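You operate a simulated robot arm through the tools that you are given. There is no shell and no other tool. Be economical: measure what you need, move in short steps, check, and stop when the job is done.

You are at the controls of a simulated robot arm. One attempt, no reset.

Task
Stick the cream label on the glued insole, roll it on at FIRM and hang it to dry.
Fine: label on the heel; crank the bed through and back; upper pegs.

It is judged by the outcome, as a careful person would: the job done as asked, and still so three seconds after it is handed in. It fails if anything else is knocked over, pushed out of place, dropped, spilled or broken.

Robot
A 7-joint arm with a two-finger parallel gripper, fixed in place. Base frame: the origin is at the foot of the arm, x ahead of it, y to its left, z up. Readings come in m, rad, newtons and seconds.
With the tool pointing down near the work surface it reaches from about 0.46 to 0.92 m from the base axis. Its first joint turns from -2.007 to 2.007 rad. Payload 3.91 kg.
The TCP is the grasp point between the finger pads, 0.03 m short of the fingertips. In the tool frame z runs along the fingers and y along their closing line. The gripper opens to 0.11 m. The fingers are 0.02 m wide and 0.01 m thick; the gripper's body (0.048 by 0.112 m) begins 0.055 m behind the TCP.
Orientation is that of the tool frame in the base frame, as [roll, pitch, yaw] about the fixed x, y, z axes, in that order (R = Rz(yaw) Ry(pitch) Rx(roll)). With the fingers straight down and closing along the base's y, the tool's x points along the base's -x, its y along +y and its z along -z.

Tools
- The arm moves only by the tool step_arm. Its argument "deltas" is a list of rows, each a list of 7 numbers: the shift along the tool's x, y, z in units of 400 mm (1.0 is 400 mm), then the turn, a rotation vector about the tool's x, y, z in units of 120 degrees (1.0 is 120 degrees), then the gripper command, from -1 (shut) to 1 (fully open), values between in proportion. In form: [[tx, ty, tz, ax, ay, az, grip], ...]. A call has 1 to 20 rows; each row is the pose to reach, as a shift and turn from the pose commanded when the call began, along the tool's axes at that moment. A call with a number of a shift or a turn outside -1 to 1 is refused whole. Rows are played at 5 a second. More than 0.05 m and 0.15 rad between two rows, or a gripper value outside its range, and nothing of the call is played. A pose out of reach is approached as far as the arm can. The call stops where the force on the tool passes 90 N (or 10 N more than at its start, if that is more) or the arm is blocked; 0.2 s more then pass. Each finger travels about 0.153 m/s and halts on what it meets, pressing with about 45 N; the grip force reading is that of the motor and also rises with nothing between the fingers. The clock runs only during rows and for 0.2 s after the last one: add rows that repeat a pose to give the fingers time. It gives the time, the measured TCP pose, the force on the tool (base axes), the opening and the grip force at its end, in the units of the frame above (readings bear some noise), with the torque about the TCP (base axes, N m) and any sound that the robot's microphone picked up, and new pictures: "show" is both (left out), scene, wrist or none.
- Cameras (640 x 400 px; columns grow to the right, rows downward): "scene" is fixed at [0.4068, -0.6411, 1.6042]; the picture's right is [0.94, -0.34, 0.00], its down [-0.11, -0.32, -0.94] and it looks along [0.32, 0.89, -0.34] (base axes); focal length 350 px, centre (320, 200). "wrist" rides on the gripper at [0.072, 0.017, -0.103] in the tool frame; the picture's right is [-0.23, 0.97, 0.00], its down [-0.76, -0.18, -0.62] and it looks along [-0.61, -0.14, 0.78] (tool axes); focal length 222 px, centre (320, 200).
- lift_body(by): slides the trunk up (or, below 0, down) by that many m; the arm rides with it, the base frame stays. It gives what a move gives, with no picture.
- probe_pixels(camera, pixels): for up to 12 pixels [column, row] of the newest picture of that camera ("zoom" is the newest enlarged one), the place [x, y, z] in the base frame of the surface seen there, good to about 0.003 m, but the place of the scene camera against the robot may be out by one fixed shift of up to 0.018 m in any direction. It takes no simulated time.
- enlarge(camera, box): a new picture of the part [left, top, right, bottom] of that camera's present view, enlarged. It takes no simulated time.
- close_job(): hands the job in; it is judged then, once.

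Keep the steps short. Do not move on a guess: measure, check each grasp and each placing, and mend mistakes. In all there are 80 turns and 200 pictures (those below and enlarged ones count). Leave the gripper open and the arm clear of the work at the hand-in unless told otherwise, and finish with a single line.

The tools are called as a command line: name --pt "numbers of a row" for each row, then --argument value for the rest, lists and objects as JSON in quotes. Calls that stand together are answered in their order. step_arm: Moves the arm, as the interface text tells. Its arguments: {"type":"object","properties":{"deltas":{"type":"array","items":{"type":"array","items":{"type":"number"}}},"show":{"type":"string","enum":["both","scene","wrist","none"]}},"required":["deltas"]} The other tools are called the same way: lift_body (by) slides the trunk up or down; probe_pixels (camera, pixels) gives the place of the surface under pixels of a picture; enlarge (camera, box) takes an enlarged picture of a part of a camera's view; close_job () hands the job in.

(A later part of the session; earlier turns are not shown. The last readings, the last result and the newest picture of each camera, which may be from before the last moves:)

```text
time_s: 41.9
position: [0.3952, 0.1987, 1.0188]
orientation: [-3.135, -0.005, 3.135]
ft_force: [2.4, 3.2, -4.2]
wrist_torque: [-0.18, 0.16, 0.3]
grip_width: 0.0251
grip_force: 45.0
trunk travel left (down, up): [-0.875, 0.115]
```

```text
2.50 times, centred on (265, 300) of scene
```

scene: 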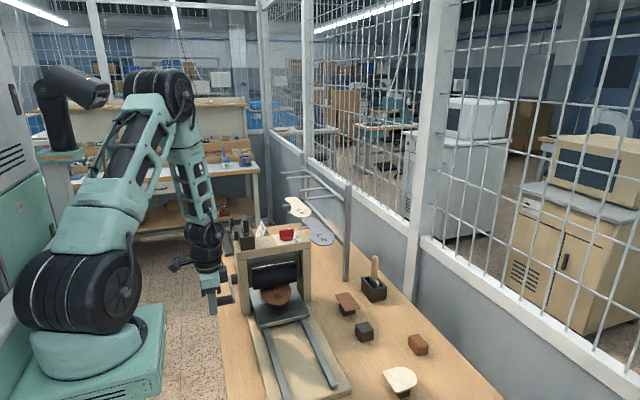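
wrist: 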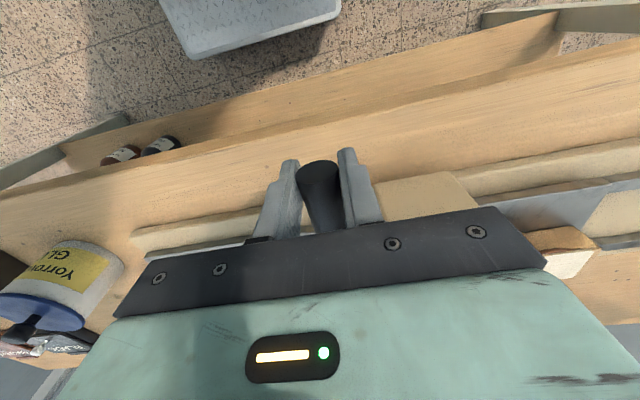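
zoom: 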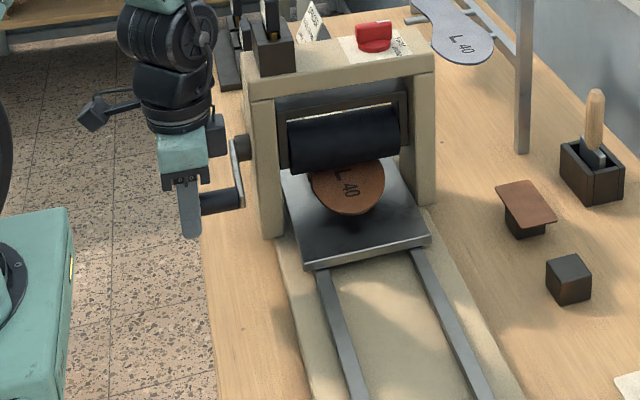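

Good, 266°. Continue up over to 346°.

step_arm --pt "0 -0.0005 -0.0183 0 0 0 -1" --pt "0 0.0008 -0.0363 0 0 0 -1" --pt "0 0.0033 -0.054 0 0 0 -1" --pt "0 0.0075 -0.0718 0 0 0 -1" --pt "0 0.0133 -0.0888 0 0 0 -1" --pt "0 0.0205 -0.1055 0 0 0 -1" --pt "0 0.0293 -0.1213 0 0 0 -1" --pt "0 0.0393 -0.1365 0 0 0 -1" --pt "0 0.0505 -0.1508 0 0 0 -1" --pt "0 0.0628 -0.1638 0 0 0 -1" --pt "0 0.0765 -0.1758 0 0 0 -1" --pt "0 0.091 -0.1865 0 0 0 -1" --pt "0 0.1065 -0.196 0 0 0 -1" --pt "0 0.1225 -0.204 0 0 0 -1" --pt "0 0.1395 -0.2108 0 0 0 -1" --pt "0 0.1568 -0.2158 0 0 0 -1"

enlarge --camera "scene" --box '[185, 220, 345, 380]'

```text
time_s: 45.3
position: [0.3925, 0.2398, 1.0983]
orientation: [-3.088, -0.021, 3.128]
ft_force: [3.2, -28.4, 5.7]
wrist_torque: [-0.37, -0.71, 0.49]
grip_width: 0.0248
grip_force: 44.7
trunk travel left (down, up): [-0.875, 0.115]
stopped in row 16: the force on the tool passed its limit at 95 N (the readings are from after the stop); the commanded pose is now the measured one
```

scene: 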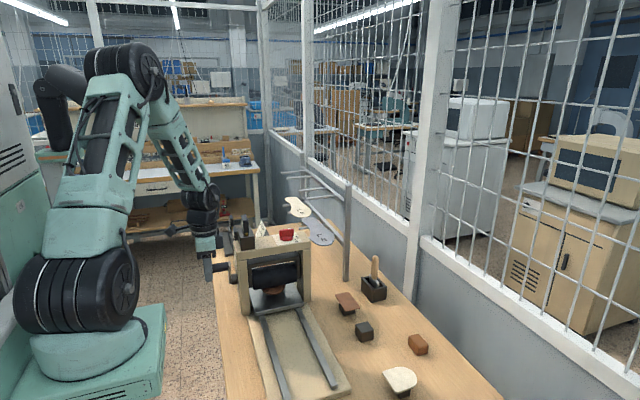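
wrist: 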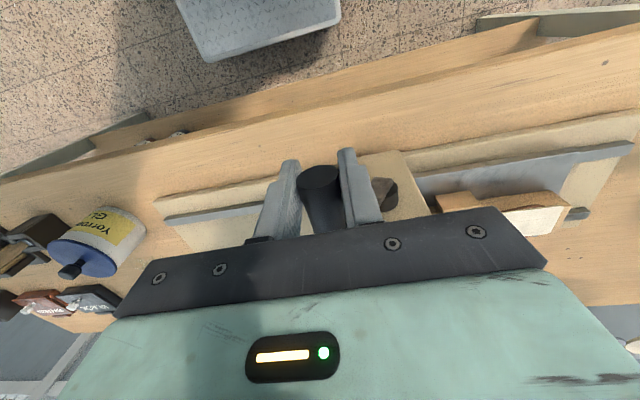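

```text
2.50 times, centred on (265, 300) of scene
```

zoom: 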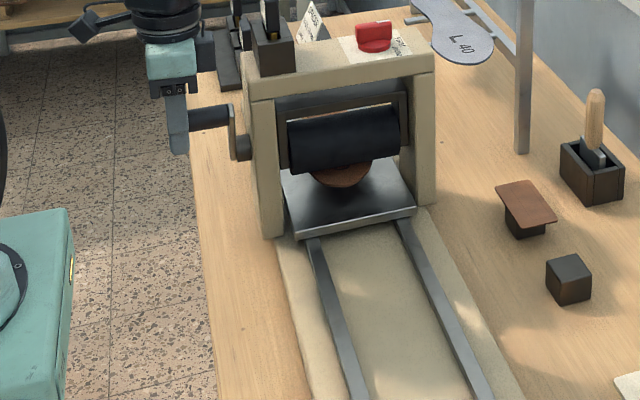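

It stopped at about 331° with 95 N against +y. The label has fully passed the roller; I want to know if this is the end stop. I square up and read, then look at the bed's far end.

step_arm --pt "0 0 0 -0.0256 -0.01 -0.0065 -1" --pt "0 0 0 -0.0256 -0.01 -0.0065 -1" --show "wrist"

enlarge --camera "wrist" --box '[340, 100, 640, 260]'

enlarge --camera "scene" --box '[210, 225, 320, 335]'

probe_pixels --camera "wrist" --pixels '[[450, 185], [500, 172], [560, 160], [575, 160], [590, 155], [625, 150], [577, 213], [540, 205], [460, 200], [600, 170]]'

```text
time_s: 45.9
position: [0.393, 0.2378, 1.0984]
orientation: [3.138, -0.002, 3.141]
ft_force: [10.2, -42.3, 8.9]
wrist_torque: [-0.27, 0.79, -0.09]
grip_width: 0.0246
grip_force: 45.4
trunk travel left (down, up): [-0.875, 0.115]
```

wrist: 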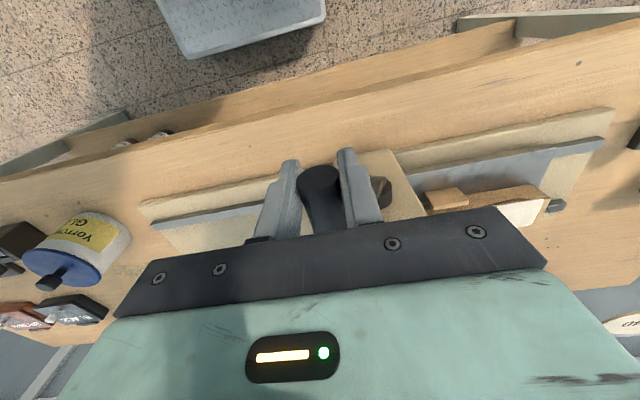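

```text
2.13 times, centred on (490, 180) of wrist
```

zoom: 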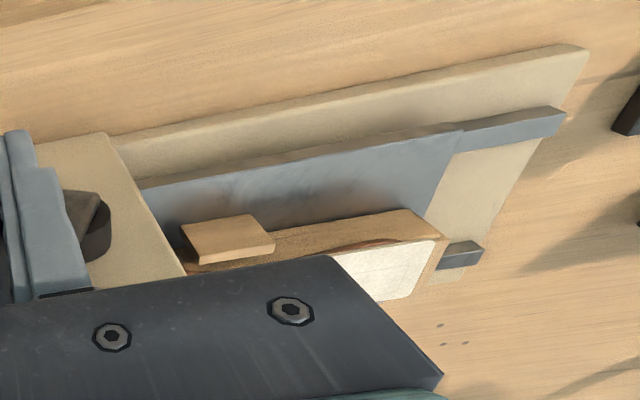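

```text
3.64 times, centred on (265, 280) of scene
```

zoom: 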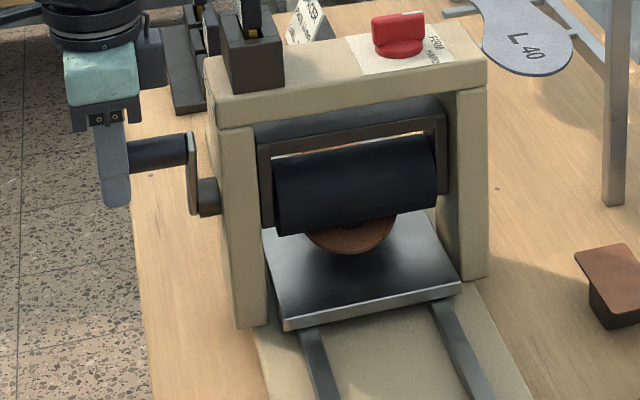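

```text
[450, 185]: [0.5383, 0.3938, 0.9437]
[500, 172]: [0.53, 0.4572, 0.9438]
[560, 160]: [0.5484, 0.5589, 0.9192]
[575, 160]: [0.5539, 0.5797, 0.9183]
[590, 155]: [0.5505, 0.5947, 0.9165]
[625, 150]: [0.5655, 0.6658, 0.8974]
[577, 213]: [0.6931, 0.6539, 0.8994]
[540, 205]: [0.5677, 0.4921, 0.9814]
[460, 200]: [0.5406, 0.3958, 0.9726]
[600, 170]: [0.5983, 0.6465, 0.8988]
```

The label is still in place on the heel on the far side. I push gently 8 mm further along the circle to see if it's a hard stop.

step_arm --pt "0 0.006 -0.0035 0 0 0 -1" --pt "0 0.012 -0.007 0 0 0 -1" --pt "0 0.0173 -0.01 0 0 0 -1" --show "none"

```text
time_s: 46.7
position: [0.3921, 0.2401, 1.0983]
orientation: [-3.133, -0.006, 3.139]
ft_force: [16.3, -65.0, -26.6]
wrist_torque: [0.01, -0.15, 0.25]
grip_width: 0.0246
grip_force: 45.0
trunk travel left (down, up): [-0.875, 0.115]
```

That's a hard stop: end of travel, so the bed is fully through. Now I crank back, same circle in reverse, from 331° to 236°.

step_arm --pt "0 -0.018 0.0155 0 0 0 -1" --pt "0 -0.0335 0.025 0 0 0 -1" --pt "0 -0.048 0.0358 0 0 0 -1" --pt "0 -0.0618 0.0478 0 0 0 -1" --pt "0 -0.074 0.0608 0 0 0 -1" --pt "0 -0.0853 0.075 0 0 0 -1" --pt "0 -0.0953 0.0903 0 0 0 -1" --pt "0 -0.104 0.106 0 0 0 -1" --pt "0 -0.1113 0.1228 0 0 0 -1" --pt "0 -0.117 0.1398 0 0 0 -1" --pt "0 -0.1213 0.1575 0 0 0 -1" --pt "0 -0.1238 0.1753 0 0 0 -1" --pt "0 -0.125 0.1933 0 0 0 -1" --pt "0 -0.1245 0.2115 0 0 0 -1" --pt "0 -0.1225 0.2295 0 0 0 -1" --pt "0 -0.1188 0.2473 0 0 0 -1" --pt "0 -0.1138 0.2645 0 0 0 -1" --pt "0 -0.107 0.2815 0 0 0 -1" --pt "0 -0.099 0.2975 0 0 0 -1" --pt "0 -0.0895 0.313 0 0 0 -1" --show "scene"

enlarge --camera "scene" --box '[185, 220, 345, 380]'

```text
time_s: 50.9
position: [0.3911, 0.2051, 0.9734]
orientation: [-3.132, -0.006, 3.138]
ft_force: [7.9, -64.7, -25.6]
wrist_torque: [1.4, 0.51, -0.11]
grip_width: 0.0246
grip_force: 45.1
trunk travel left (down, up): [-0.875, 0.115]
```

scene: 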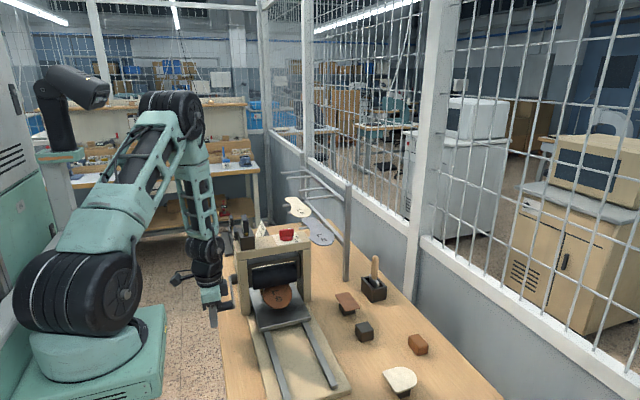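

```text
2.50 times, centred on (265, 300) of scene
```

zoom: 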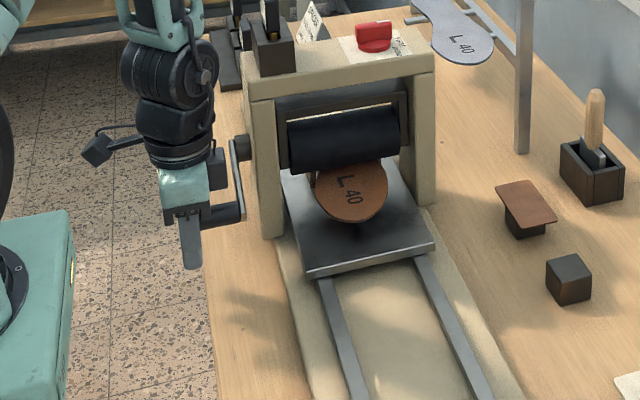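

It returns, but the handle slipped up in the fingers again (65 N sideways). I open a bit, raise 13 mm, and re-measure the handle end.

step_arm --pt "0 0 0 0 0 0 -0.35" --pt "0 0 0 0 0 0 -0.35" --pt "0 -0.0125 -0.01 0 0 0 -0.35" --pt "0 -0.0125 -0.02 0 0 0 -0.35" --pt "0 -0.0125 -0.02 0 0 0 -0.35" --show "wrist"

enlarge --camera "wrist" --box '[270, 130, 370, 240]'

probe_pixels --camera "wrist" --pixels '[[318, 165], [318, 175], [318, 185], [318, 195], [305, 180], [330, 180]]'

```text
time_s: 52.1
position: [0.392, 0.2119, 0.9852]
orientation: [3.132, 0.003, -3.139]
ft_force: [0.5, 0.0, -0.7]
wrist_torque: [0.03, -0.02, 0.03]
grip_width: 0.0355
grip_force: 0.0
trunk travel left (down, up): [-0.875, 0.115]
```

wrist: 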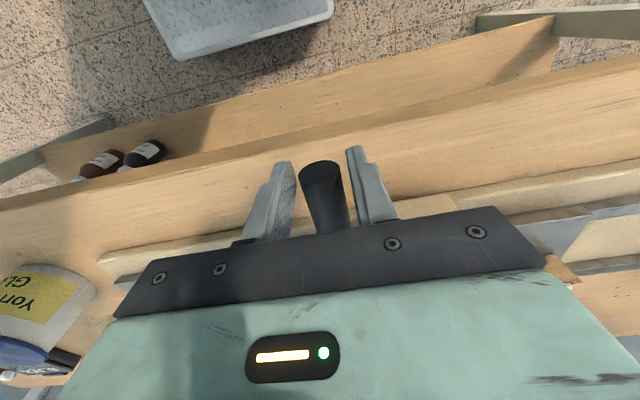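

```text
3.64 times, centred on (320, 185) of wrist
```

zoom: 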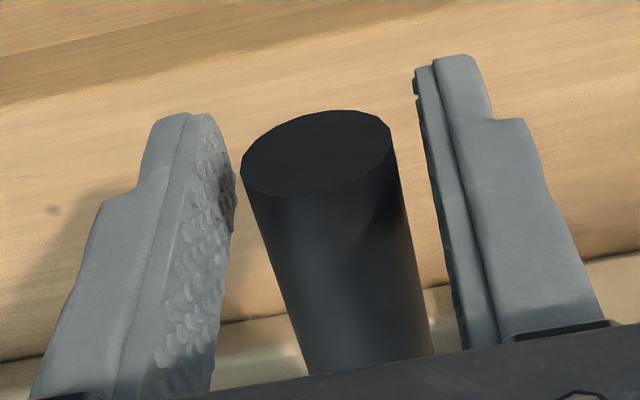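

```text
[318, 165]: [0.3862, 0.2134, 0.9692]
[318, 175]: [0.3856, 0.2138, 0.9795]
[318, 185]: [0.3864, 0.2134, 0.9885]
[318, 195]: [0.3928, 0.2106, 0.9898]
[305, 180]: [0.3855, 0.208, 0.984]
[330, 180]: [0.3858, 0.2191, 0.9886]
```

Handle end centre: (y 0.2135, z 0.9795); refit circle: centre (0.2805, 1.0255), R 0.0817. I grip it centred and crank from 235° to 152°.

step_arm --pt "0 0.004 0.014 0 0 0 -0.35" --pt "0 0.004 0.014 0 0 0 -1" --pt "0 0.004 0.014 0 0 0 -1" --pt "0 0.0105 0.025 0 0 0 -1" --pt "0 0.022 0.0385 0 0 0 -1" --pt "0 0.0348 0.051 0 0 0 -1" --pt "0 0.0485 0.0623 0 0 0 -1" --pt "0 0.0633 0.0725 0 0 0 -1" --pt "0 0.0788 0.0813 0 0 0 -1" --pt "0 0.095 0.0888 0 0 0 -1" --pt "0 0.1118 0.0945 0 0 0 -1" --pt "0 0.129 0.099 0 0 0 -1" --pt "0 0.1465 0.102 0 0 0 -1" --pt "0 0.1643 0.1035 0 0 0 -1" --pt "0 0.1823 0.1033 0 0 0 -1" --pt "0 0.2 0.1015 0 0 0 -1" --pt "0 0.2175 0.0983 0 0 0 -1" --pt "0 0.2345 0.0935 0 0 0 -1" --pt "0 0.2513 0.0873 0 0 0 -1" --pt "0 0.2675 0.0795 0 0 0 -1" --show "both"

enlarge --camera "scene" --box '[185, 220, 345, 380]'

```text
time_s: 56.3
position: [0.3933, 0.3184, 0.9546]
orientation: [3.134, 0.004, -3.14]
ft_force: [3.1, -6.4, -3.1]
wrist_torque: [0.33, -0.3, -0.1]
grip_width: 0.0248
grip_force: 44.8
trunk travel left (down, up): [-0.875, 0.115]
```

scene: 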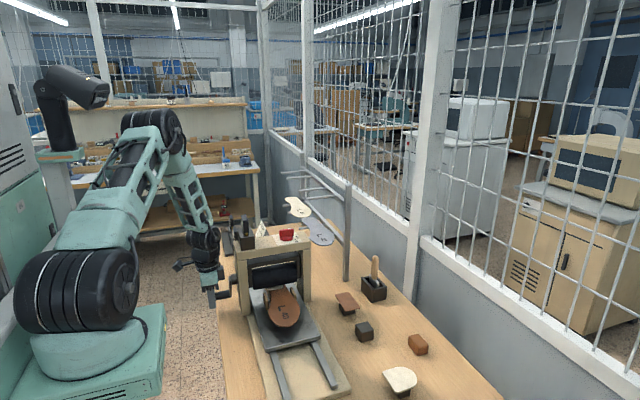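
wrist: 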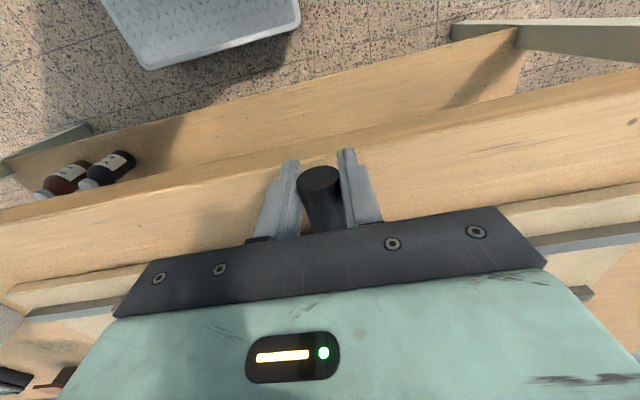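

```text
2.50 times, centred on (265, 300) of scene
```

zoom: 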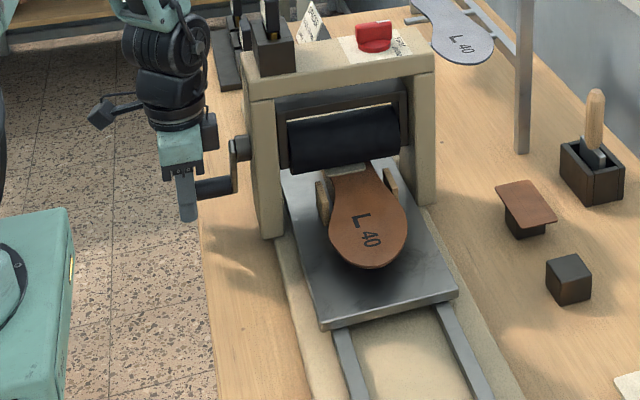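

Tracks well. On from 152° to 57°.

step_arm --pt "0 0.0153 -0.009 0 0 0 -1" --pt "0 0.0298 -0.0193 0 0 0 -1" --pt "0 0.0433 -0.0308 0 0 0 -1" --pt "0 0.0558 -0.0435 0 0 0 -1" --pt "0 0.067 -0.0573 0 0 0 -1" --pt "0 0.0773 -0.072 0 0 0 -1" --pt "0 0.086 -0.0875 0 0 0 -1" --pt "0 0.0935 -0.1038 0 0 0 -1" --pt "0 0.0993 -0.1205 0 0 0 -1" --pt "0 0.1038 -0.1378 0 0 0 -1" --pt "0 0.1068 -0.1553 0 0 0 -1" --pt "0 0.1083 -0.173 0 0 0 -1" --pt "0 0.108 -0.191 0 0 0 -1" --pt "0 0.1063 -0.2088 0 0 0 -1" --pt "0 0.103 -0.2263 0 0 0 -1" --pt "0 0.0983 -0.2433 0 0 0 -1" --pt "0 0.092 -0.26 0 0 0 -1" --pt "0 0.0843 -0.2763 0 0 0 -1" --pt "0 0.0753 -0.2915 0 0 0 -1" --pt "0 0.0753 -0.2915 0 0 0 -1" --show "both"

enlarge --camera "scene" --box '[185, 220, 345, 380]'

```text
time_s: 60.5
position: [0.3927, 0.3533, 1.0713]
orientation: [3.129, 0.005, -3.14]
ft_force: [-12.7, 37.0, 10.3]
wrist_torque: [0.69, 0.28, 0.03]
grip_width: 0.0248
grip_force: 45.3
trunk travel left (down, up): [-0.875, 0.115]
```

scene: 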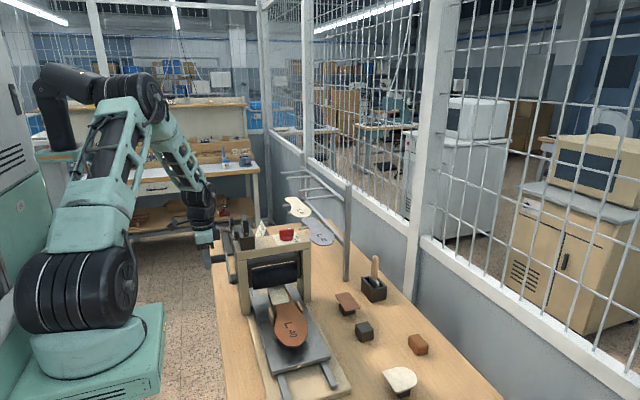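
wrist: 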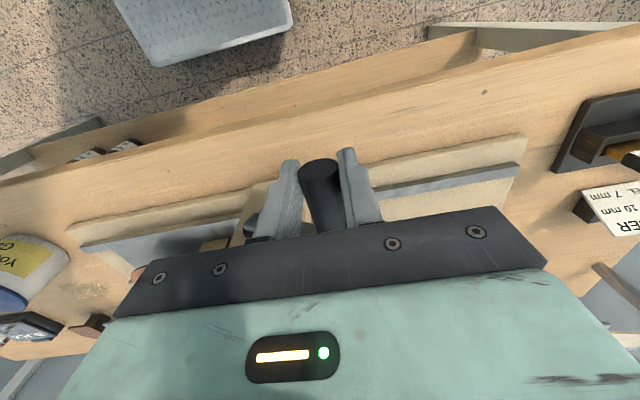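

```text
2.50 times, centred on (265, 300) of scene
```

zoom: 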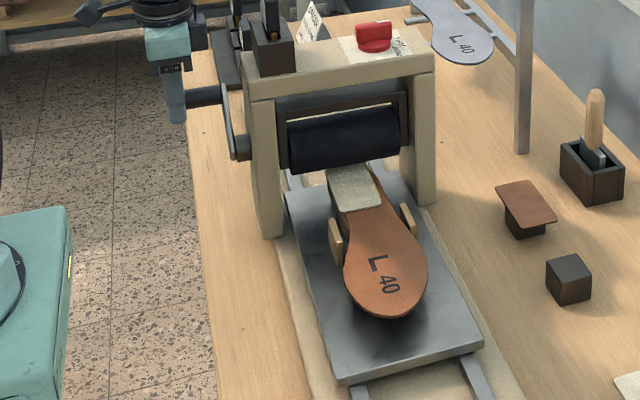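

Nearly home. Last arc from 57° to the start stop at 0°.

step_arm --pt "0 -0.0103 -0.0145 0 0 0 -1" --pt "0 -0.0218 -0.028 0 0 0 -1" --pt "0 -0.0345 -0.0405 0 0 0 -1" --pt "0 -0.0483 -0.0518 0 0 0 -1" --pt "0 -0.063 -0.062 0 0 0 -1" --pt "0 -0.0785 -0.0708 0 0 0 -1" --pt "0 -0.0948 -0.0783 0 0 0 -1" --pt "0 -0.1115 -0.084 0 0 0 -1" --pt "0 -0.1288 -0.0885 0 0 0 -1" --pt "0 -0.1463 -0.0915 0 0 0 -1" --pt "0 -0.164 -0.093 0 0 0 -1" --pt "0 -0.175 -0.093 0 0 0 -1" --show "both"

enlarge --camera "scene" --box '[185, 220, 345, 380]'

```text
time_s: 63.1
position: [0.392, 0.2795, 1.1079]
orientation: [3.132, 0.002, -3.138]
ft_force: [6.6, 13.5, -2.1]
wrist_torque: [-0.11, 1.07, -0.16]
grip_width: 0.0244
grip_force: 45.1
trunk travel left (down, up): [-0.875, 0.115]
```

scene: 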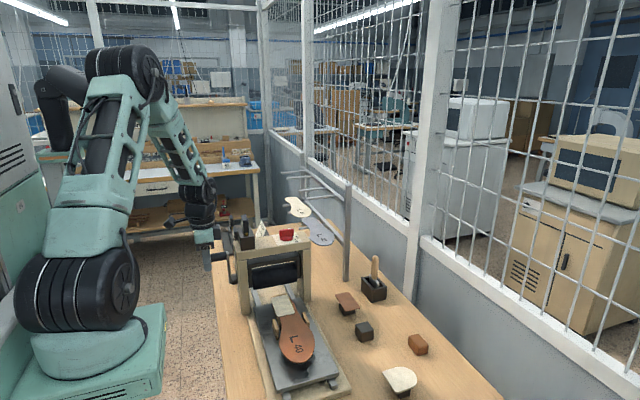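
wrist: 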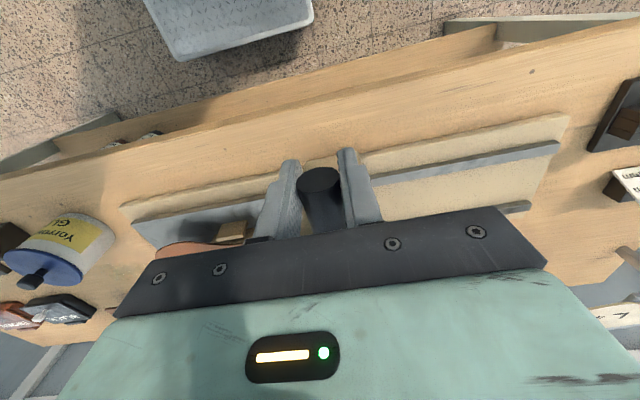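

```text
2.50 times, centred on (265, 300) of scene
```

zoom: 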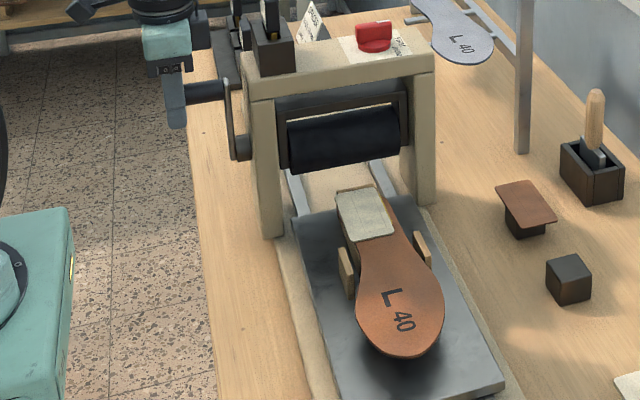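

The bed is home again and the label lies on the heel. I open, rise clear of the handle.

step_arm --pt "0 0.004 0 0 0 0 0" --pt "0 0.004 0 0 0 0 0" --pt "0 0.004 -0.1 0 0 0 0" --pt "0 0.004 -0.2 0 0 0 0" --pt "0 0.004 -0.3 0 0 0 0.3" --pt "0 0.004 -0.4 0 0 0 0.3" --pt "0 0.004 -0.5 0 0 0 0.3" --pt "0 0.004 -0.6 0 0 0 0.3" --pt "-0.05 0.004 -0.7 0 0 0 0.3" --show "wrist"

```text
time_s: 65.1
position: [0.4124, 0.275, 1.3875]
orientation: [3.133, 0.003, 3.141]
ft_force: [0.3, 0.6, 0.5]
wrist_torque: [-0.04, -0.01, 0.02]
grip_width: 0.0716
grip_force: 0.0
trunk travel left (down, up): [-0.875, 0.115]
```

wrist: 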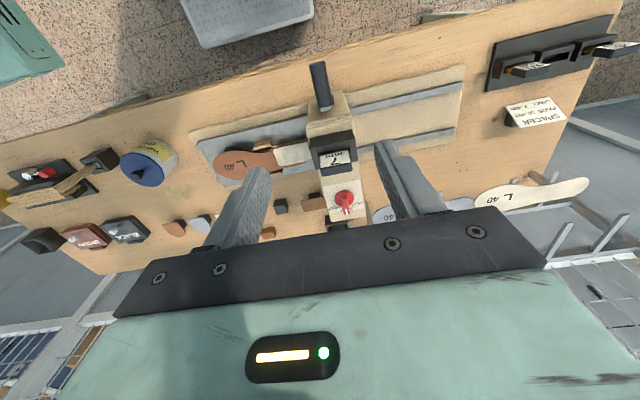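

Now I go to (0.70, 0.35, 1.50), turned so the camera looks along +y at the rack.

step_arm --pt "-0.065 0.017 -0.025 0 0 -0.068 0.3" --pt "-0.131 0.034 -0.05 0 0 -0.136 0.3" --pt "-0.196 0.051 -0.075 0 0 -0.205 0.3" --pt "-0.262 0.068 -0.1 0 0 -0.273 0.3" --pt "-0.327 0.085 -0.125 0 0 -0.341 0.3" --pt "-0.393 0.102 -0.15 0 0 -0.409 0.3" --pt "-0.458 0.119 -0.175 0 0 -0.477 0.3" --pt "-0.524 0.136 -0.2 0 0 -0.545 0.3" --pt "-0.589 0.153 -0.225 0 0 -0.614 0.3" --pt "-0.655 0.17 -0.25 0 0 -0.682 0.3" --pt "-0.72 0.1875 -0.275 0 0 -0.75 0.3" --show "wrist"

enlarge --camera "wrist" --box '[180, 60, 460, 240]'

```text
time_s: 67.5
position: [0.6469, 0.285, 1.4946]
orientation: [-3.135, 0.004, -1.597]
ft_force: [2.7, 4.0, -2.5]
wrist_torque: [-0.23, 0.15, 0.0]
grip_width: 0.0717
grip_force: 0.1
out of reach, approached as far as the arm can: row 9, 10, 11
trunk travel left (down, up): [-0.875, 0.115]
```

wrist: 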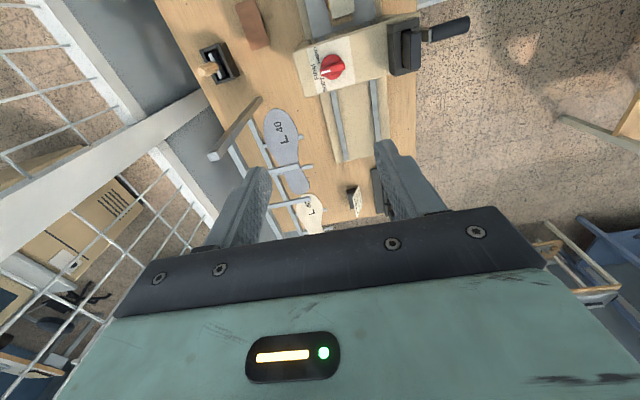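

```text
2.22 times, centred on (320, 150) of wrist
```

zoom: 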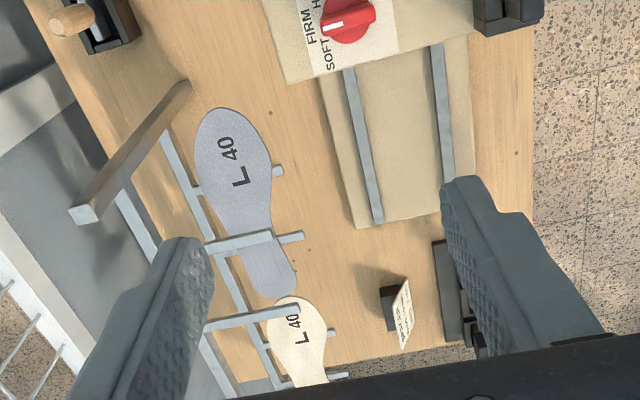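

Out of reach at that height. I still see the rack: probe the upper pegs (zoom 250,241 and 250,318) and the hung insoles.

probe_pixels --camera "zoom" --pixels '[[215, 246], [250, 241], [268, 237], [292, 237], [215, 325], [250, 317], [290, 308], [275, 172], [240, 150], [270, 280], [300, 330], [85, 210]]'

probe_pixels --camera "zoom" --pixels '[[130, 200], [180, 150], [220, 110], [270, 150], [220, 190], [290, 285], [310, 300], [335, 330], [200, 340], [145, 130], [180, 90]]'

```text
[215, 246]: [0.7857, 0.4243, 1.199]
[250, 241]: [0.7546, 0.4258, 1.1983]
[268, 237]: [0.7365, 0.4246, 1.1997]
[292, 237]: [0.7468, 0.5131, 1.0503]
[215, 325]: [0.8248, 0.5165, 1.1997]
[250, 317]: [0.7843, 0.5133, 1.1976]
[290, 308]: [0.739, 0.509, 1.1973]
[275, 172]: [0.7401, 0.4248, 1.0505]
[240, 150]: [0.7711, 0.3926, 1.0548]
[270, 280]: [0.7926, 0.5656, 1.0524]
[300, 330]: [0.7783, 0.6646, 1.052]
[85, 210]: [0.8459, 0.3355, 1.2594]
```

```text
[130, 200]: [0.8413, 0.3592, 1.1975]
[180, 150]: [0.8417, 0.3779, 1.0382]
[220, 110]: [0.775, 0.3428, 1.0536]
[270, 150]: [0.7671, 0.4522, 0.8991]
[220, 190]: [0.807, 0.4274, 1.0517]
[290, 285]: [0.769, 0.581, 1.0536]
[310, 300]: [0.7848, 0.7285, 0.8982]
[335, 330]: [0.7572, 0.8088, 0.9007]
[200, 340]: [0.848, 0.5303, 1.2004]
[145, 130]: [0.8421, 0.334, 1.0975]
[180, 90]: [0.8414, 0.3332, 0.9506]
```

Upper near pegs: y 0.4245 and 0.511, tops z 1.20, x from 0.735 to the rail at 0.842. The insole must lie across them, centred near (0.77, 0.468). Now I return to look at the insole closely.

step_arm --pt "0.085 0.02 0.07 0 0 0 0.3" --pt "0.17 0.045 0.14 0 0 0 0.3" --pt "0.255 0.07 0.21 0 0 0 0.3" --pt "0.34 0.09 0.28 0 0 0 0.3" --pt "0.425 0.11 0.35 0 0 0 0.3" --pt "0.51 0.135 0.42 0 0 0 0.3" --pt "0.595 0.16 0.49 0 0 0 0.4" --pt "0.68 0.18 0.56 0 0 0 0.6" --pt "0.765 0.2 0.63 0 0 0 0.8" --pt "0.85 0.225 0.72 0 0 0 1" --show "wrist"

enlarge --camera "wrist" --box '[220, 60, 420, 220]'

```text
refused: row 10 steps farther than a row can; nothing moved
```

```text
2.50 times, centred on (320, 140) of wrist
```

zoom: 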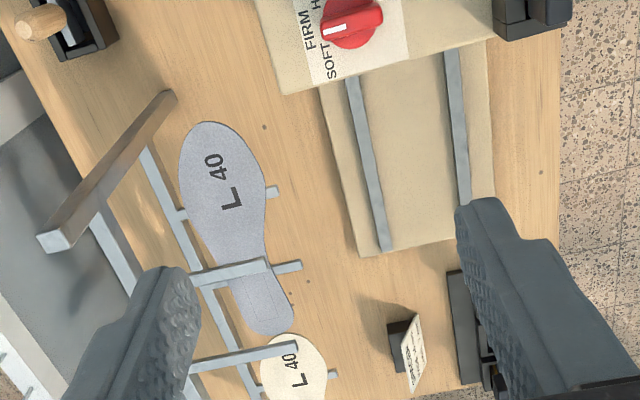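

One row was slightly too long; I resend with an extra row.

step_arm --pt "0.085 0.02 0.07 0 0 0 0.3" --pt "0.17 0.045 0.14 0 0 0 0.3" --pt "0.255 0.07 0.21 0 0 0 0.3" --pt "0.34 0.09 0.28 0 0 0 0.3" --pt "0.425 0.11 0.35 0 0 0 0.3" --pt "0.51 0.135 0.42 0 0 0 0.3" --pt "0.595 0.16 0.49 0 0 0 0.4" --pt "0.68 0.18 0.56 0 0 0 0.6" --pt "0.765 0.2 0.63 0 0 0 0.8" --pt "0.85 0.225 0.7 0 0 0 1" --show "wrist"

enlarge --camera "wrist" --box '[220, 60, 420, 220]'

```text
time_s: 69.7
position: [0.5578, -0.0574, 1.215]
orientation: [-3.138, 0.009, -1.566]
ft_force: [0.6, 0.5, -0.5]
wrist_torque: [0.0, 0.02, -0.02]
grip_width: 0.11
grip_force: 0.1
trunk travel left (down, up): [-0.875, 0.115]
```

wrist: 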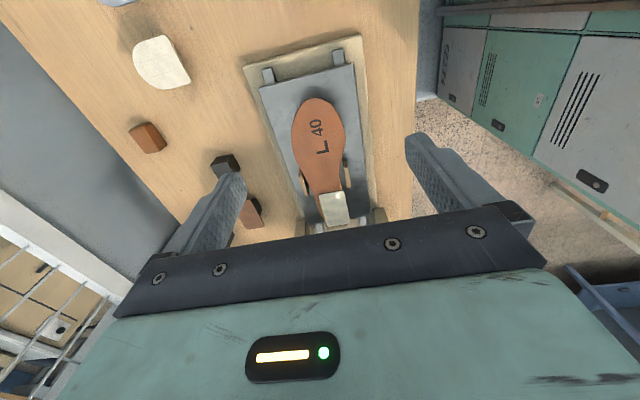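

```text
2.50 times, centred on (320, 140) of wrist
```

zoom: 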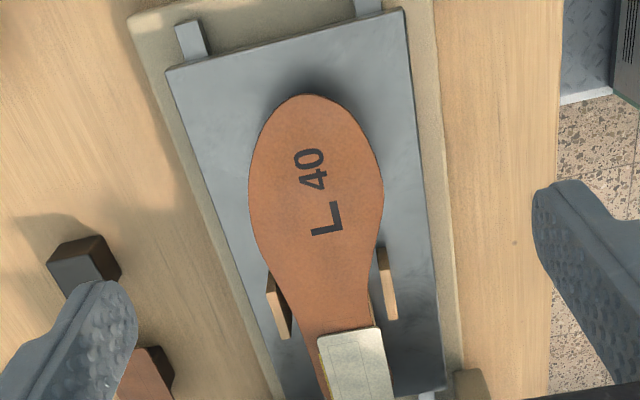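

I probe insole edges, toe, and side blocks here.

probe_pixels --camera "zoom" --pixels '[[305, 98], [252, 190], [378, 190], [256, 225], [379, 225], [268, 260], [374, 260], [275, 290], [385, 270], [285, 300], [390, 310], [300, 200]]'

enlarge --camera "scene" --box '[255, 285, 335, 395]'

```text
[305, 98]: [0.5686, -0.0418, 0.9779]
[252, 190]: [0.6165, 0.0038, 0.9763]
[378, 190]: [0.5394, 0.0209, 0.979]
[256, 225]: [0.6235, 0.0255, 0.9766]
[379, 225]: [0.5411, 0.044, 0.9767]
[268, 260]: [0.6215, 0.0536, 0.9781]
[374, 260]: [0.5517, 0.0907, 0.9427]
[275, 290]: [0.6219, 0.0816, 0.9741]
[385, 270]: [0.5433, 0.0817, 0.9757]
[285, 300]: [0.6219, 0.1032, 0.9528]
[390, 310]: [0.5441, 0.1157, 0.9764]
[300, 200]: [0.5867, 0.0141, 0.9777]
```

```text
3.64 times, centred on (295, 340) of scene
```

zoom: 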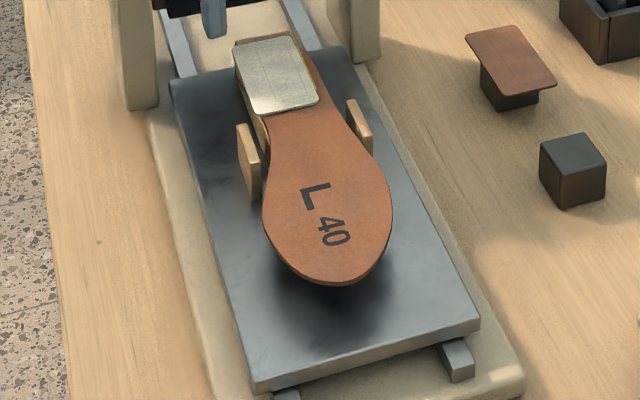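

The insole runs y -0.045…0.217; widest at y≈0.03 (x 0.540–0.624, 84 mm), clear of the side blocks. I'll grip there across x. First to z 1.05 above it.

step_arm --pt "-0.044 -0.012 0.0825 0 0 0 1" --pt "-0.087 -0.024 0.165 0 0 0 1" --pt "-0.131 -0.036 0.2475 0 0 0 1" --pt "-0.175 -0.048 0.33 0 0 0 1" --pt "-0.2185 -0.0605 0.4125 0 0 0 1"

enlarge --camera "wrist" --box '[180, 40, 460, 220]'

enlarge --camera "scene" --box '[250, 265, 350, 385]'

```text
time_s: 70.9
position: [0.5832, 0.0341, 1.0488]
orientation: [-3.139, 0.008, -1.567]
ft_force: [-0.2, -0.4, -0.5]
wrist_torque: [0.03, -0.05, -0.04]
grip_width: 0.1101
grip_force: 0.1
trunk travel left (down, up): [-0.875, 0.115]
```

scene: 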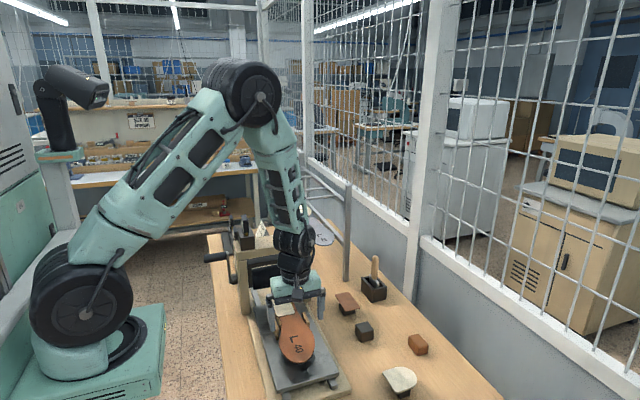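
wrist: 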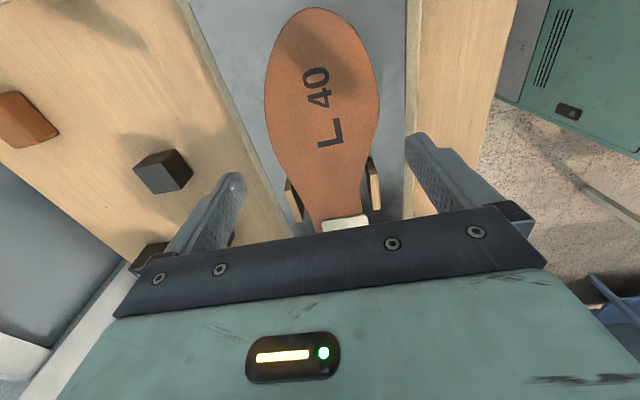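

```text
2.22 times, centred on (320, 130) of wrist
```

zoom: 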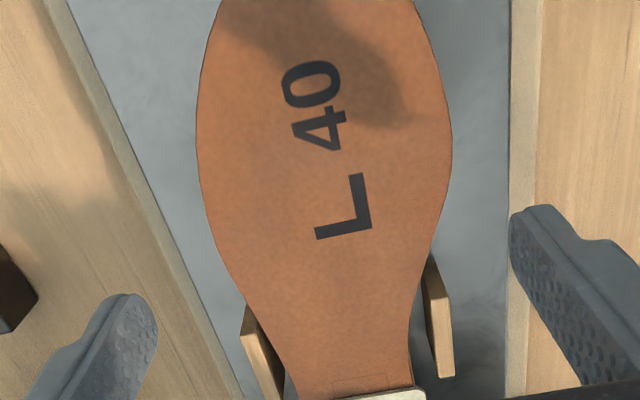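

```text
3.33 times, centred on (300, 325) of scene
```

zoom: 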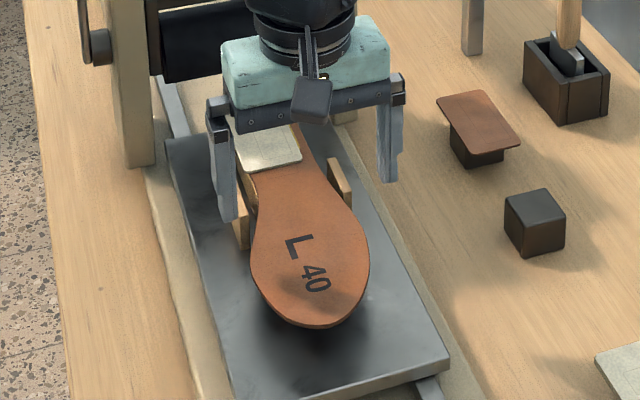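

I probe the widest section in this view.

probe_pixels --camera "wrist" --pixels '[[267, 98], [377, 96], [270, 115], [376, 115], [283, 150], [365, 150], [277, 70], [370, 65], [312, 10], [290, 190], [372, 165], [340, 216]]'

```text
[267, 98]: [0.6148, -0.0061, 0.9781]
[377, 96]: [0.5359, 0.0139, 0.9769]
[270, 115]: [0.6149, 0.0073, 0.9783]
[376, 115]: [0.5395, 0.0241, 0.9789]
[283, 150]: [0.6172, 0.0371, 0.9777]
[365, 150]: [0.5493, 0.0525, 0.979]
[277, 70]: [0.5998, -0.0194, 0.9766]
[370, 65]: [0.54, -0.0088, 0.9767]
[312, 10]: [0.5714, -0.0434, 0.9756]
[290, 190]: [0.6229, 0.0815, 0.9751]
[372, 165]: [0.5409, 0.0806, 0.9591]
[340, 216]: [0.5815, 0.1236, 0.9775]
```

Grip section y≈0.018: x 0.538–0.616, centre 0.577. I lower to z 0.995 (tips 12 mm below the insole top, bed is at 0.943) and close.

step_arm --pt "0.02 0.0075 0.04 0 0 0 1" --pt "0.04 0.015 0.09 0 0 0 1" --pt "0.04 0.015 0.135 0 0 0 1" --pt "0.04 0.015 0.135 0 0 0 0.5" --pt "0.04 0.015 0.135 0 0 0 0.2" --pt "0.04 0.015 0.135 0 0 0 0.2"

enlarge --camera "scene" --box '[250, 265, 350, 385]'

```text
time_s: 72.3
position: [0.5781, 0.0184, 0.9956]
orientation: [-3.138, 0.01, -1.568]
ft_force: [-0.2, -0.6, 0.6]
wrist_torque: [-0.03, -0.04, 0.01]
grip_width: 0.0885
grip_force: 45.1
trunk travel left (down, up): [-0.875, 0.115]
```

scene: 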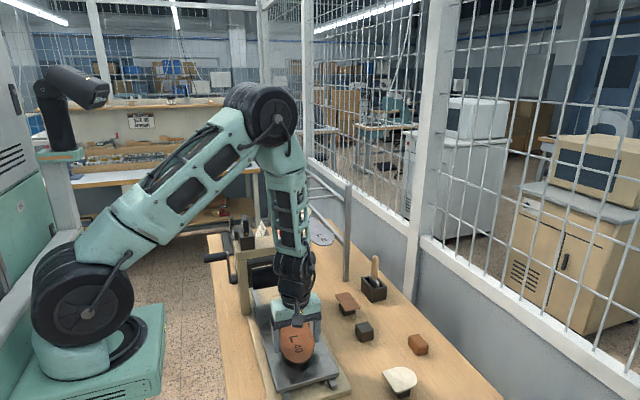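
wrist: 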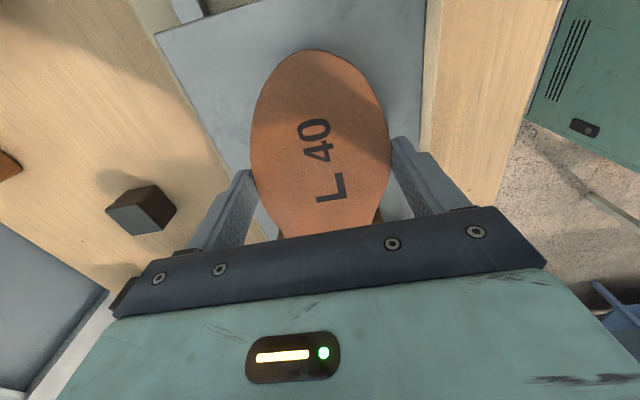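

```text
3.33 times, centred on (300, 325) of scene
```

zoom: 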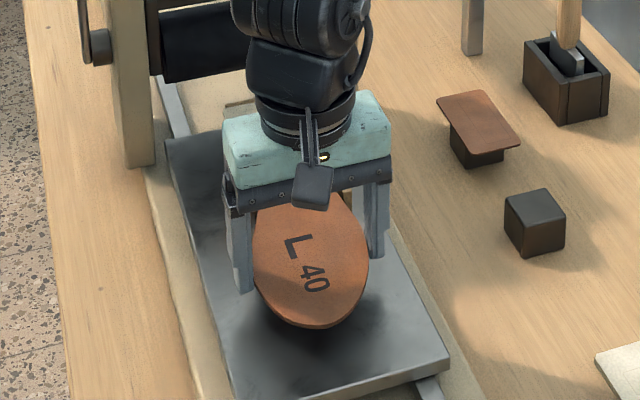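

Gripped at 88.5 mm. I lift 3 cm slowly and check that the insole with label comes off level.

step_arm --pt "0 0 -0.015 0 0 0 0.2" --pt "0 0 -0.035 0 0 0 0.2" --pt "0 0 -0.055 0 0 0 0.2" --pt "0 0 -0.075 0 0 0 0.2"

enlarge --camera "scene" --box '[230, 255, 350, 375]'

```text
time_s: 73.3
position: [0.5778, 0.0182, 1.0258]
orientation: [-3.138, 0.01, -1.569]
ft_force: [0.2, -1.4, -1.8]
wrist_torque: [-0.06, 0.0, 0.0]
grip_width: 0.0886
grip_force: 45.2
trunk travel left (down, up): [-0.875, 0.115]
```

scene: 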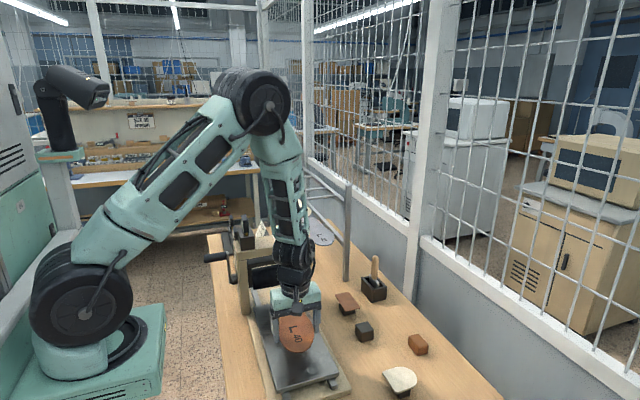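
wrist: 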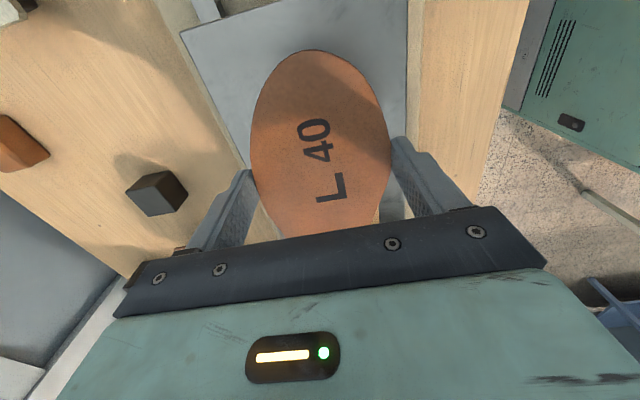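

```text
3.33 times, centred on (290, 315) of scene
```

zoom: 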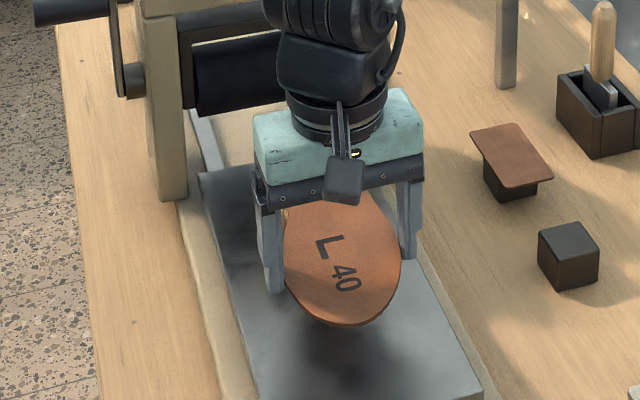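

Holds rigidly. I raise the trunk by its full 0.115 m: it lifts the insole straight up and gains reach for the rack.

lift_body --by 0.113

```text
time_s: 74.7
position: [0.5771, 0.0171, 1.1384]
orientation: [-3.138, 0.008, -1.567]
ft_force: [-0.2, -0.1, -1.4]
wrist_torque: [-0.03, -0.02, -0.01]
grip_width: 0.0885
grip_force: 44.6
trunk travel left (down, up): [-0.988, 0.002]
```

Now rise to z 1.32 and check label and insole.

step_arm --pt "0 0 -0.09 0 0 0 0.2" --pt "0 0 -0.18 0 0 0 0.2" --pt "0 0 -0.27 0 0 0 0.2" --pt "0 0 -0.36 0 0 0 0.2" --pt "0 0 -0.455 0 0 0 0.2" --show "scene"

enlarge --camera "scene" --box '[210, 170, 350, 310]'

```text
time_s: 75.9
position: [0.579, 0.017, 1.3216]
orientation: [-3.139, 0.008, -1.568]
ft_force: [0.7, -0.6, -1.4]
wrist_torque: [-0.04, -0.03, -0.01]
grip_width: 0.0885
grip_force: 45.3
trunk travel left (down, up): [-0.988, 0.002]
```

scene: 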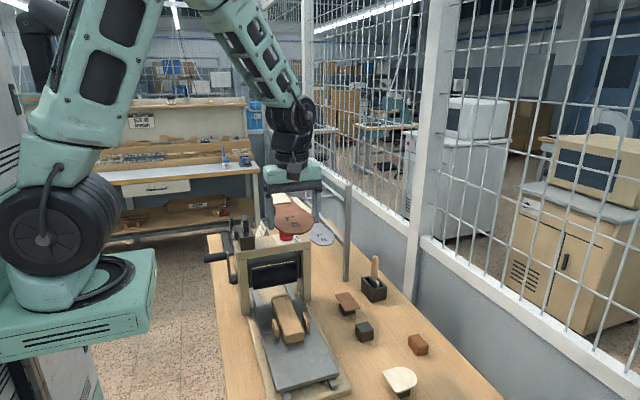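

```text
2.86 times, centred on (280, 240) of scene
```

zoom: 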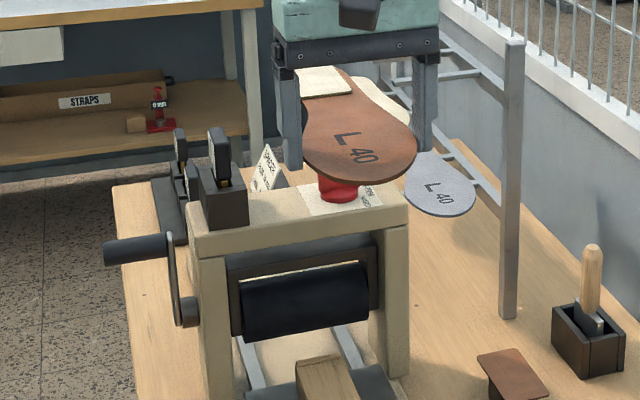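

Label and insole fine. I travel at z 1.32 toward the rack, first most of the way to about (0.73, 0.32).

step_arm --pt "-0.096 -0.047 0 0 0 0 0.2" --pt "-0.191 -0.093 0 0 0 0 0.2" --pt "-0.287 -0.14 0 0 0 0 0.2" --pt "-0.383 -0.186 0 0 0 0 0.2" --pt "-0.479 -0.233 0 0 0 0 0.2" --pt "-0.575 -0.279 0 0 0 0 0.2" --pt "-0.67 -0.326 0 0 0 0 0.2" --pt "-0.76 -0.372 0 0 0 0 0.2"

enlarge --camera "scene" --box '[250, 140, 380, 290]'

```text
time_s: 77.7
position: [0.7256, 0.3198, 1.3232]
orientation: [-3.141, 0.009, -1.57]
ft_force: [-0.7, -0.9, -0.6]
wrist_torque: [0.0, 0.0, -0.04]
grip_width: 0.0884
grip_force: 44.6
trunk travel left (down, up): [-0.988, 0.002]
```

scene: 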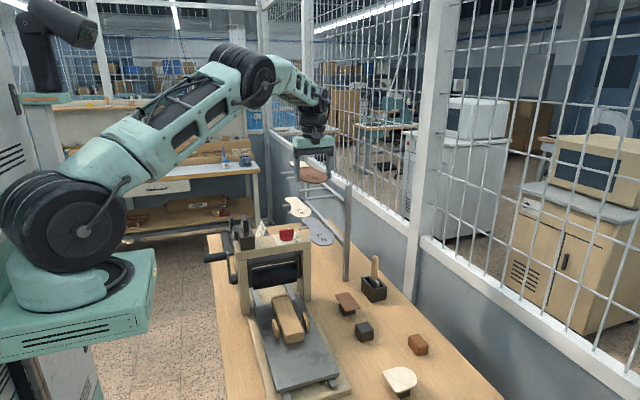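
wrist: 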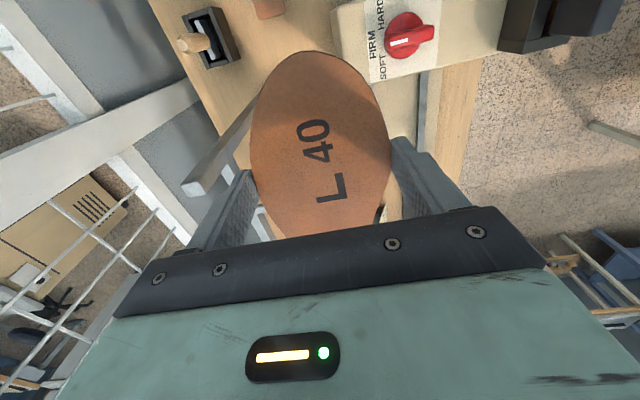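

```text
2.67 times, centred on (315, 215) of scene
```

zoom: 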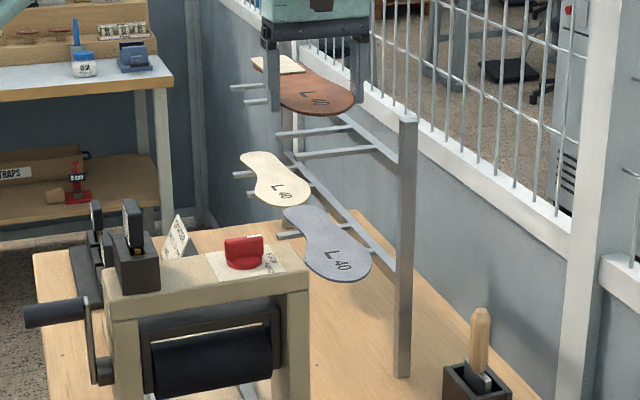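

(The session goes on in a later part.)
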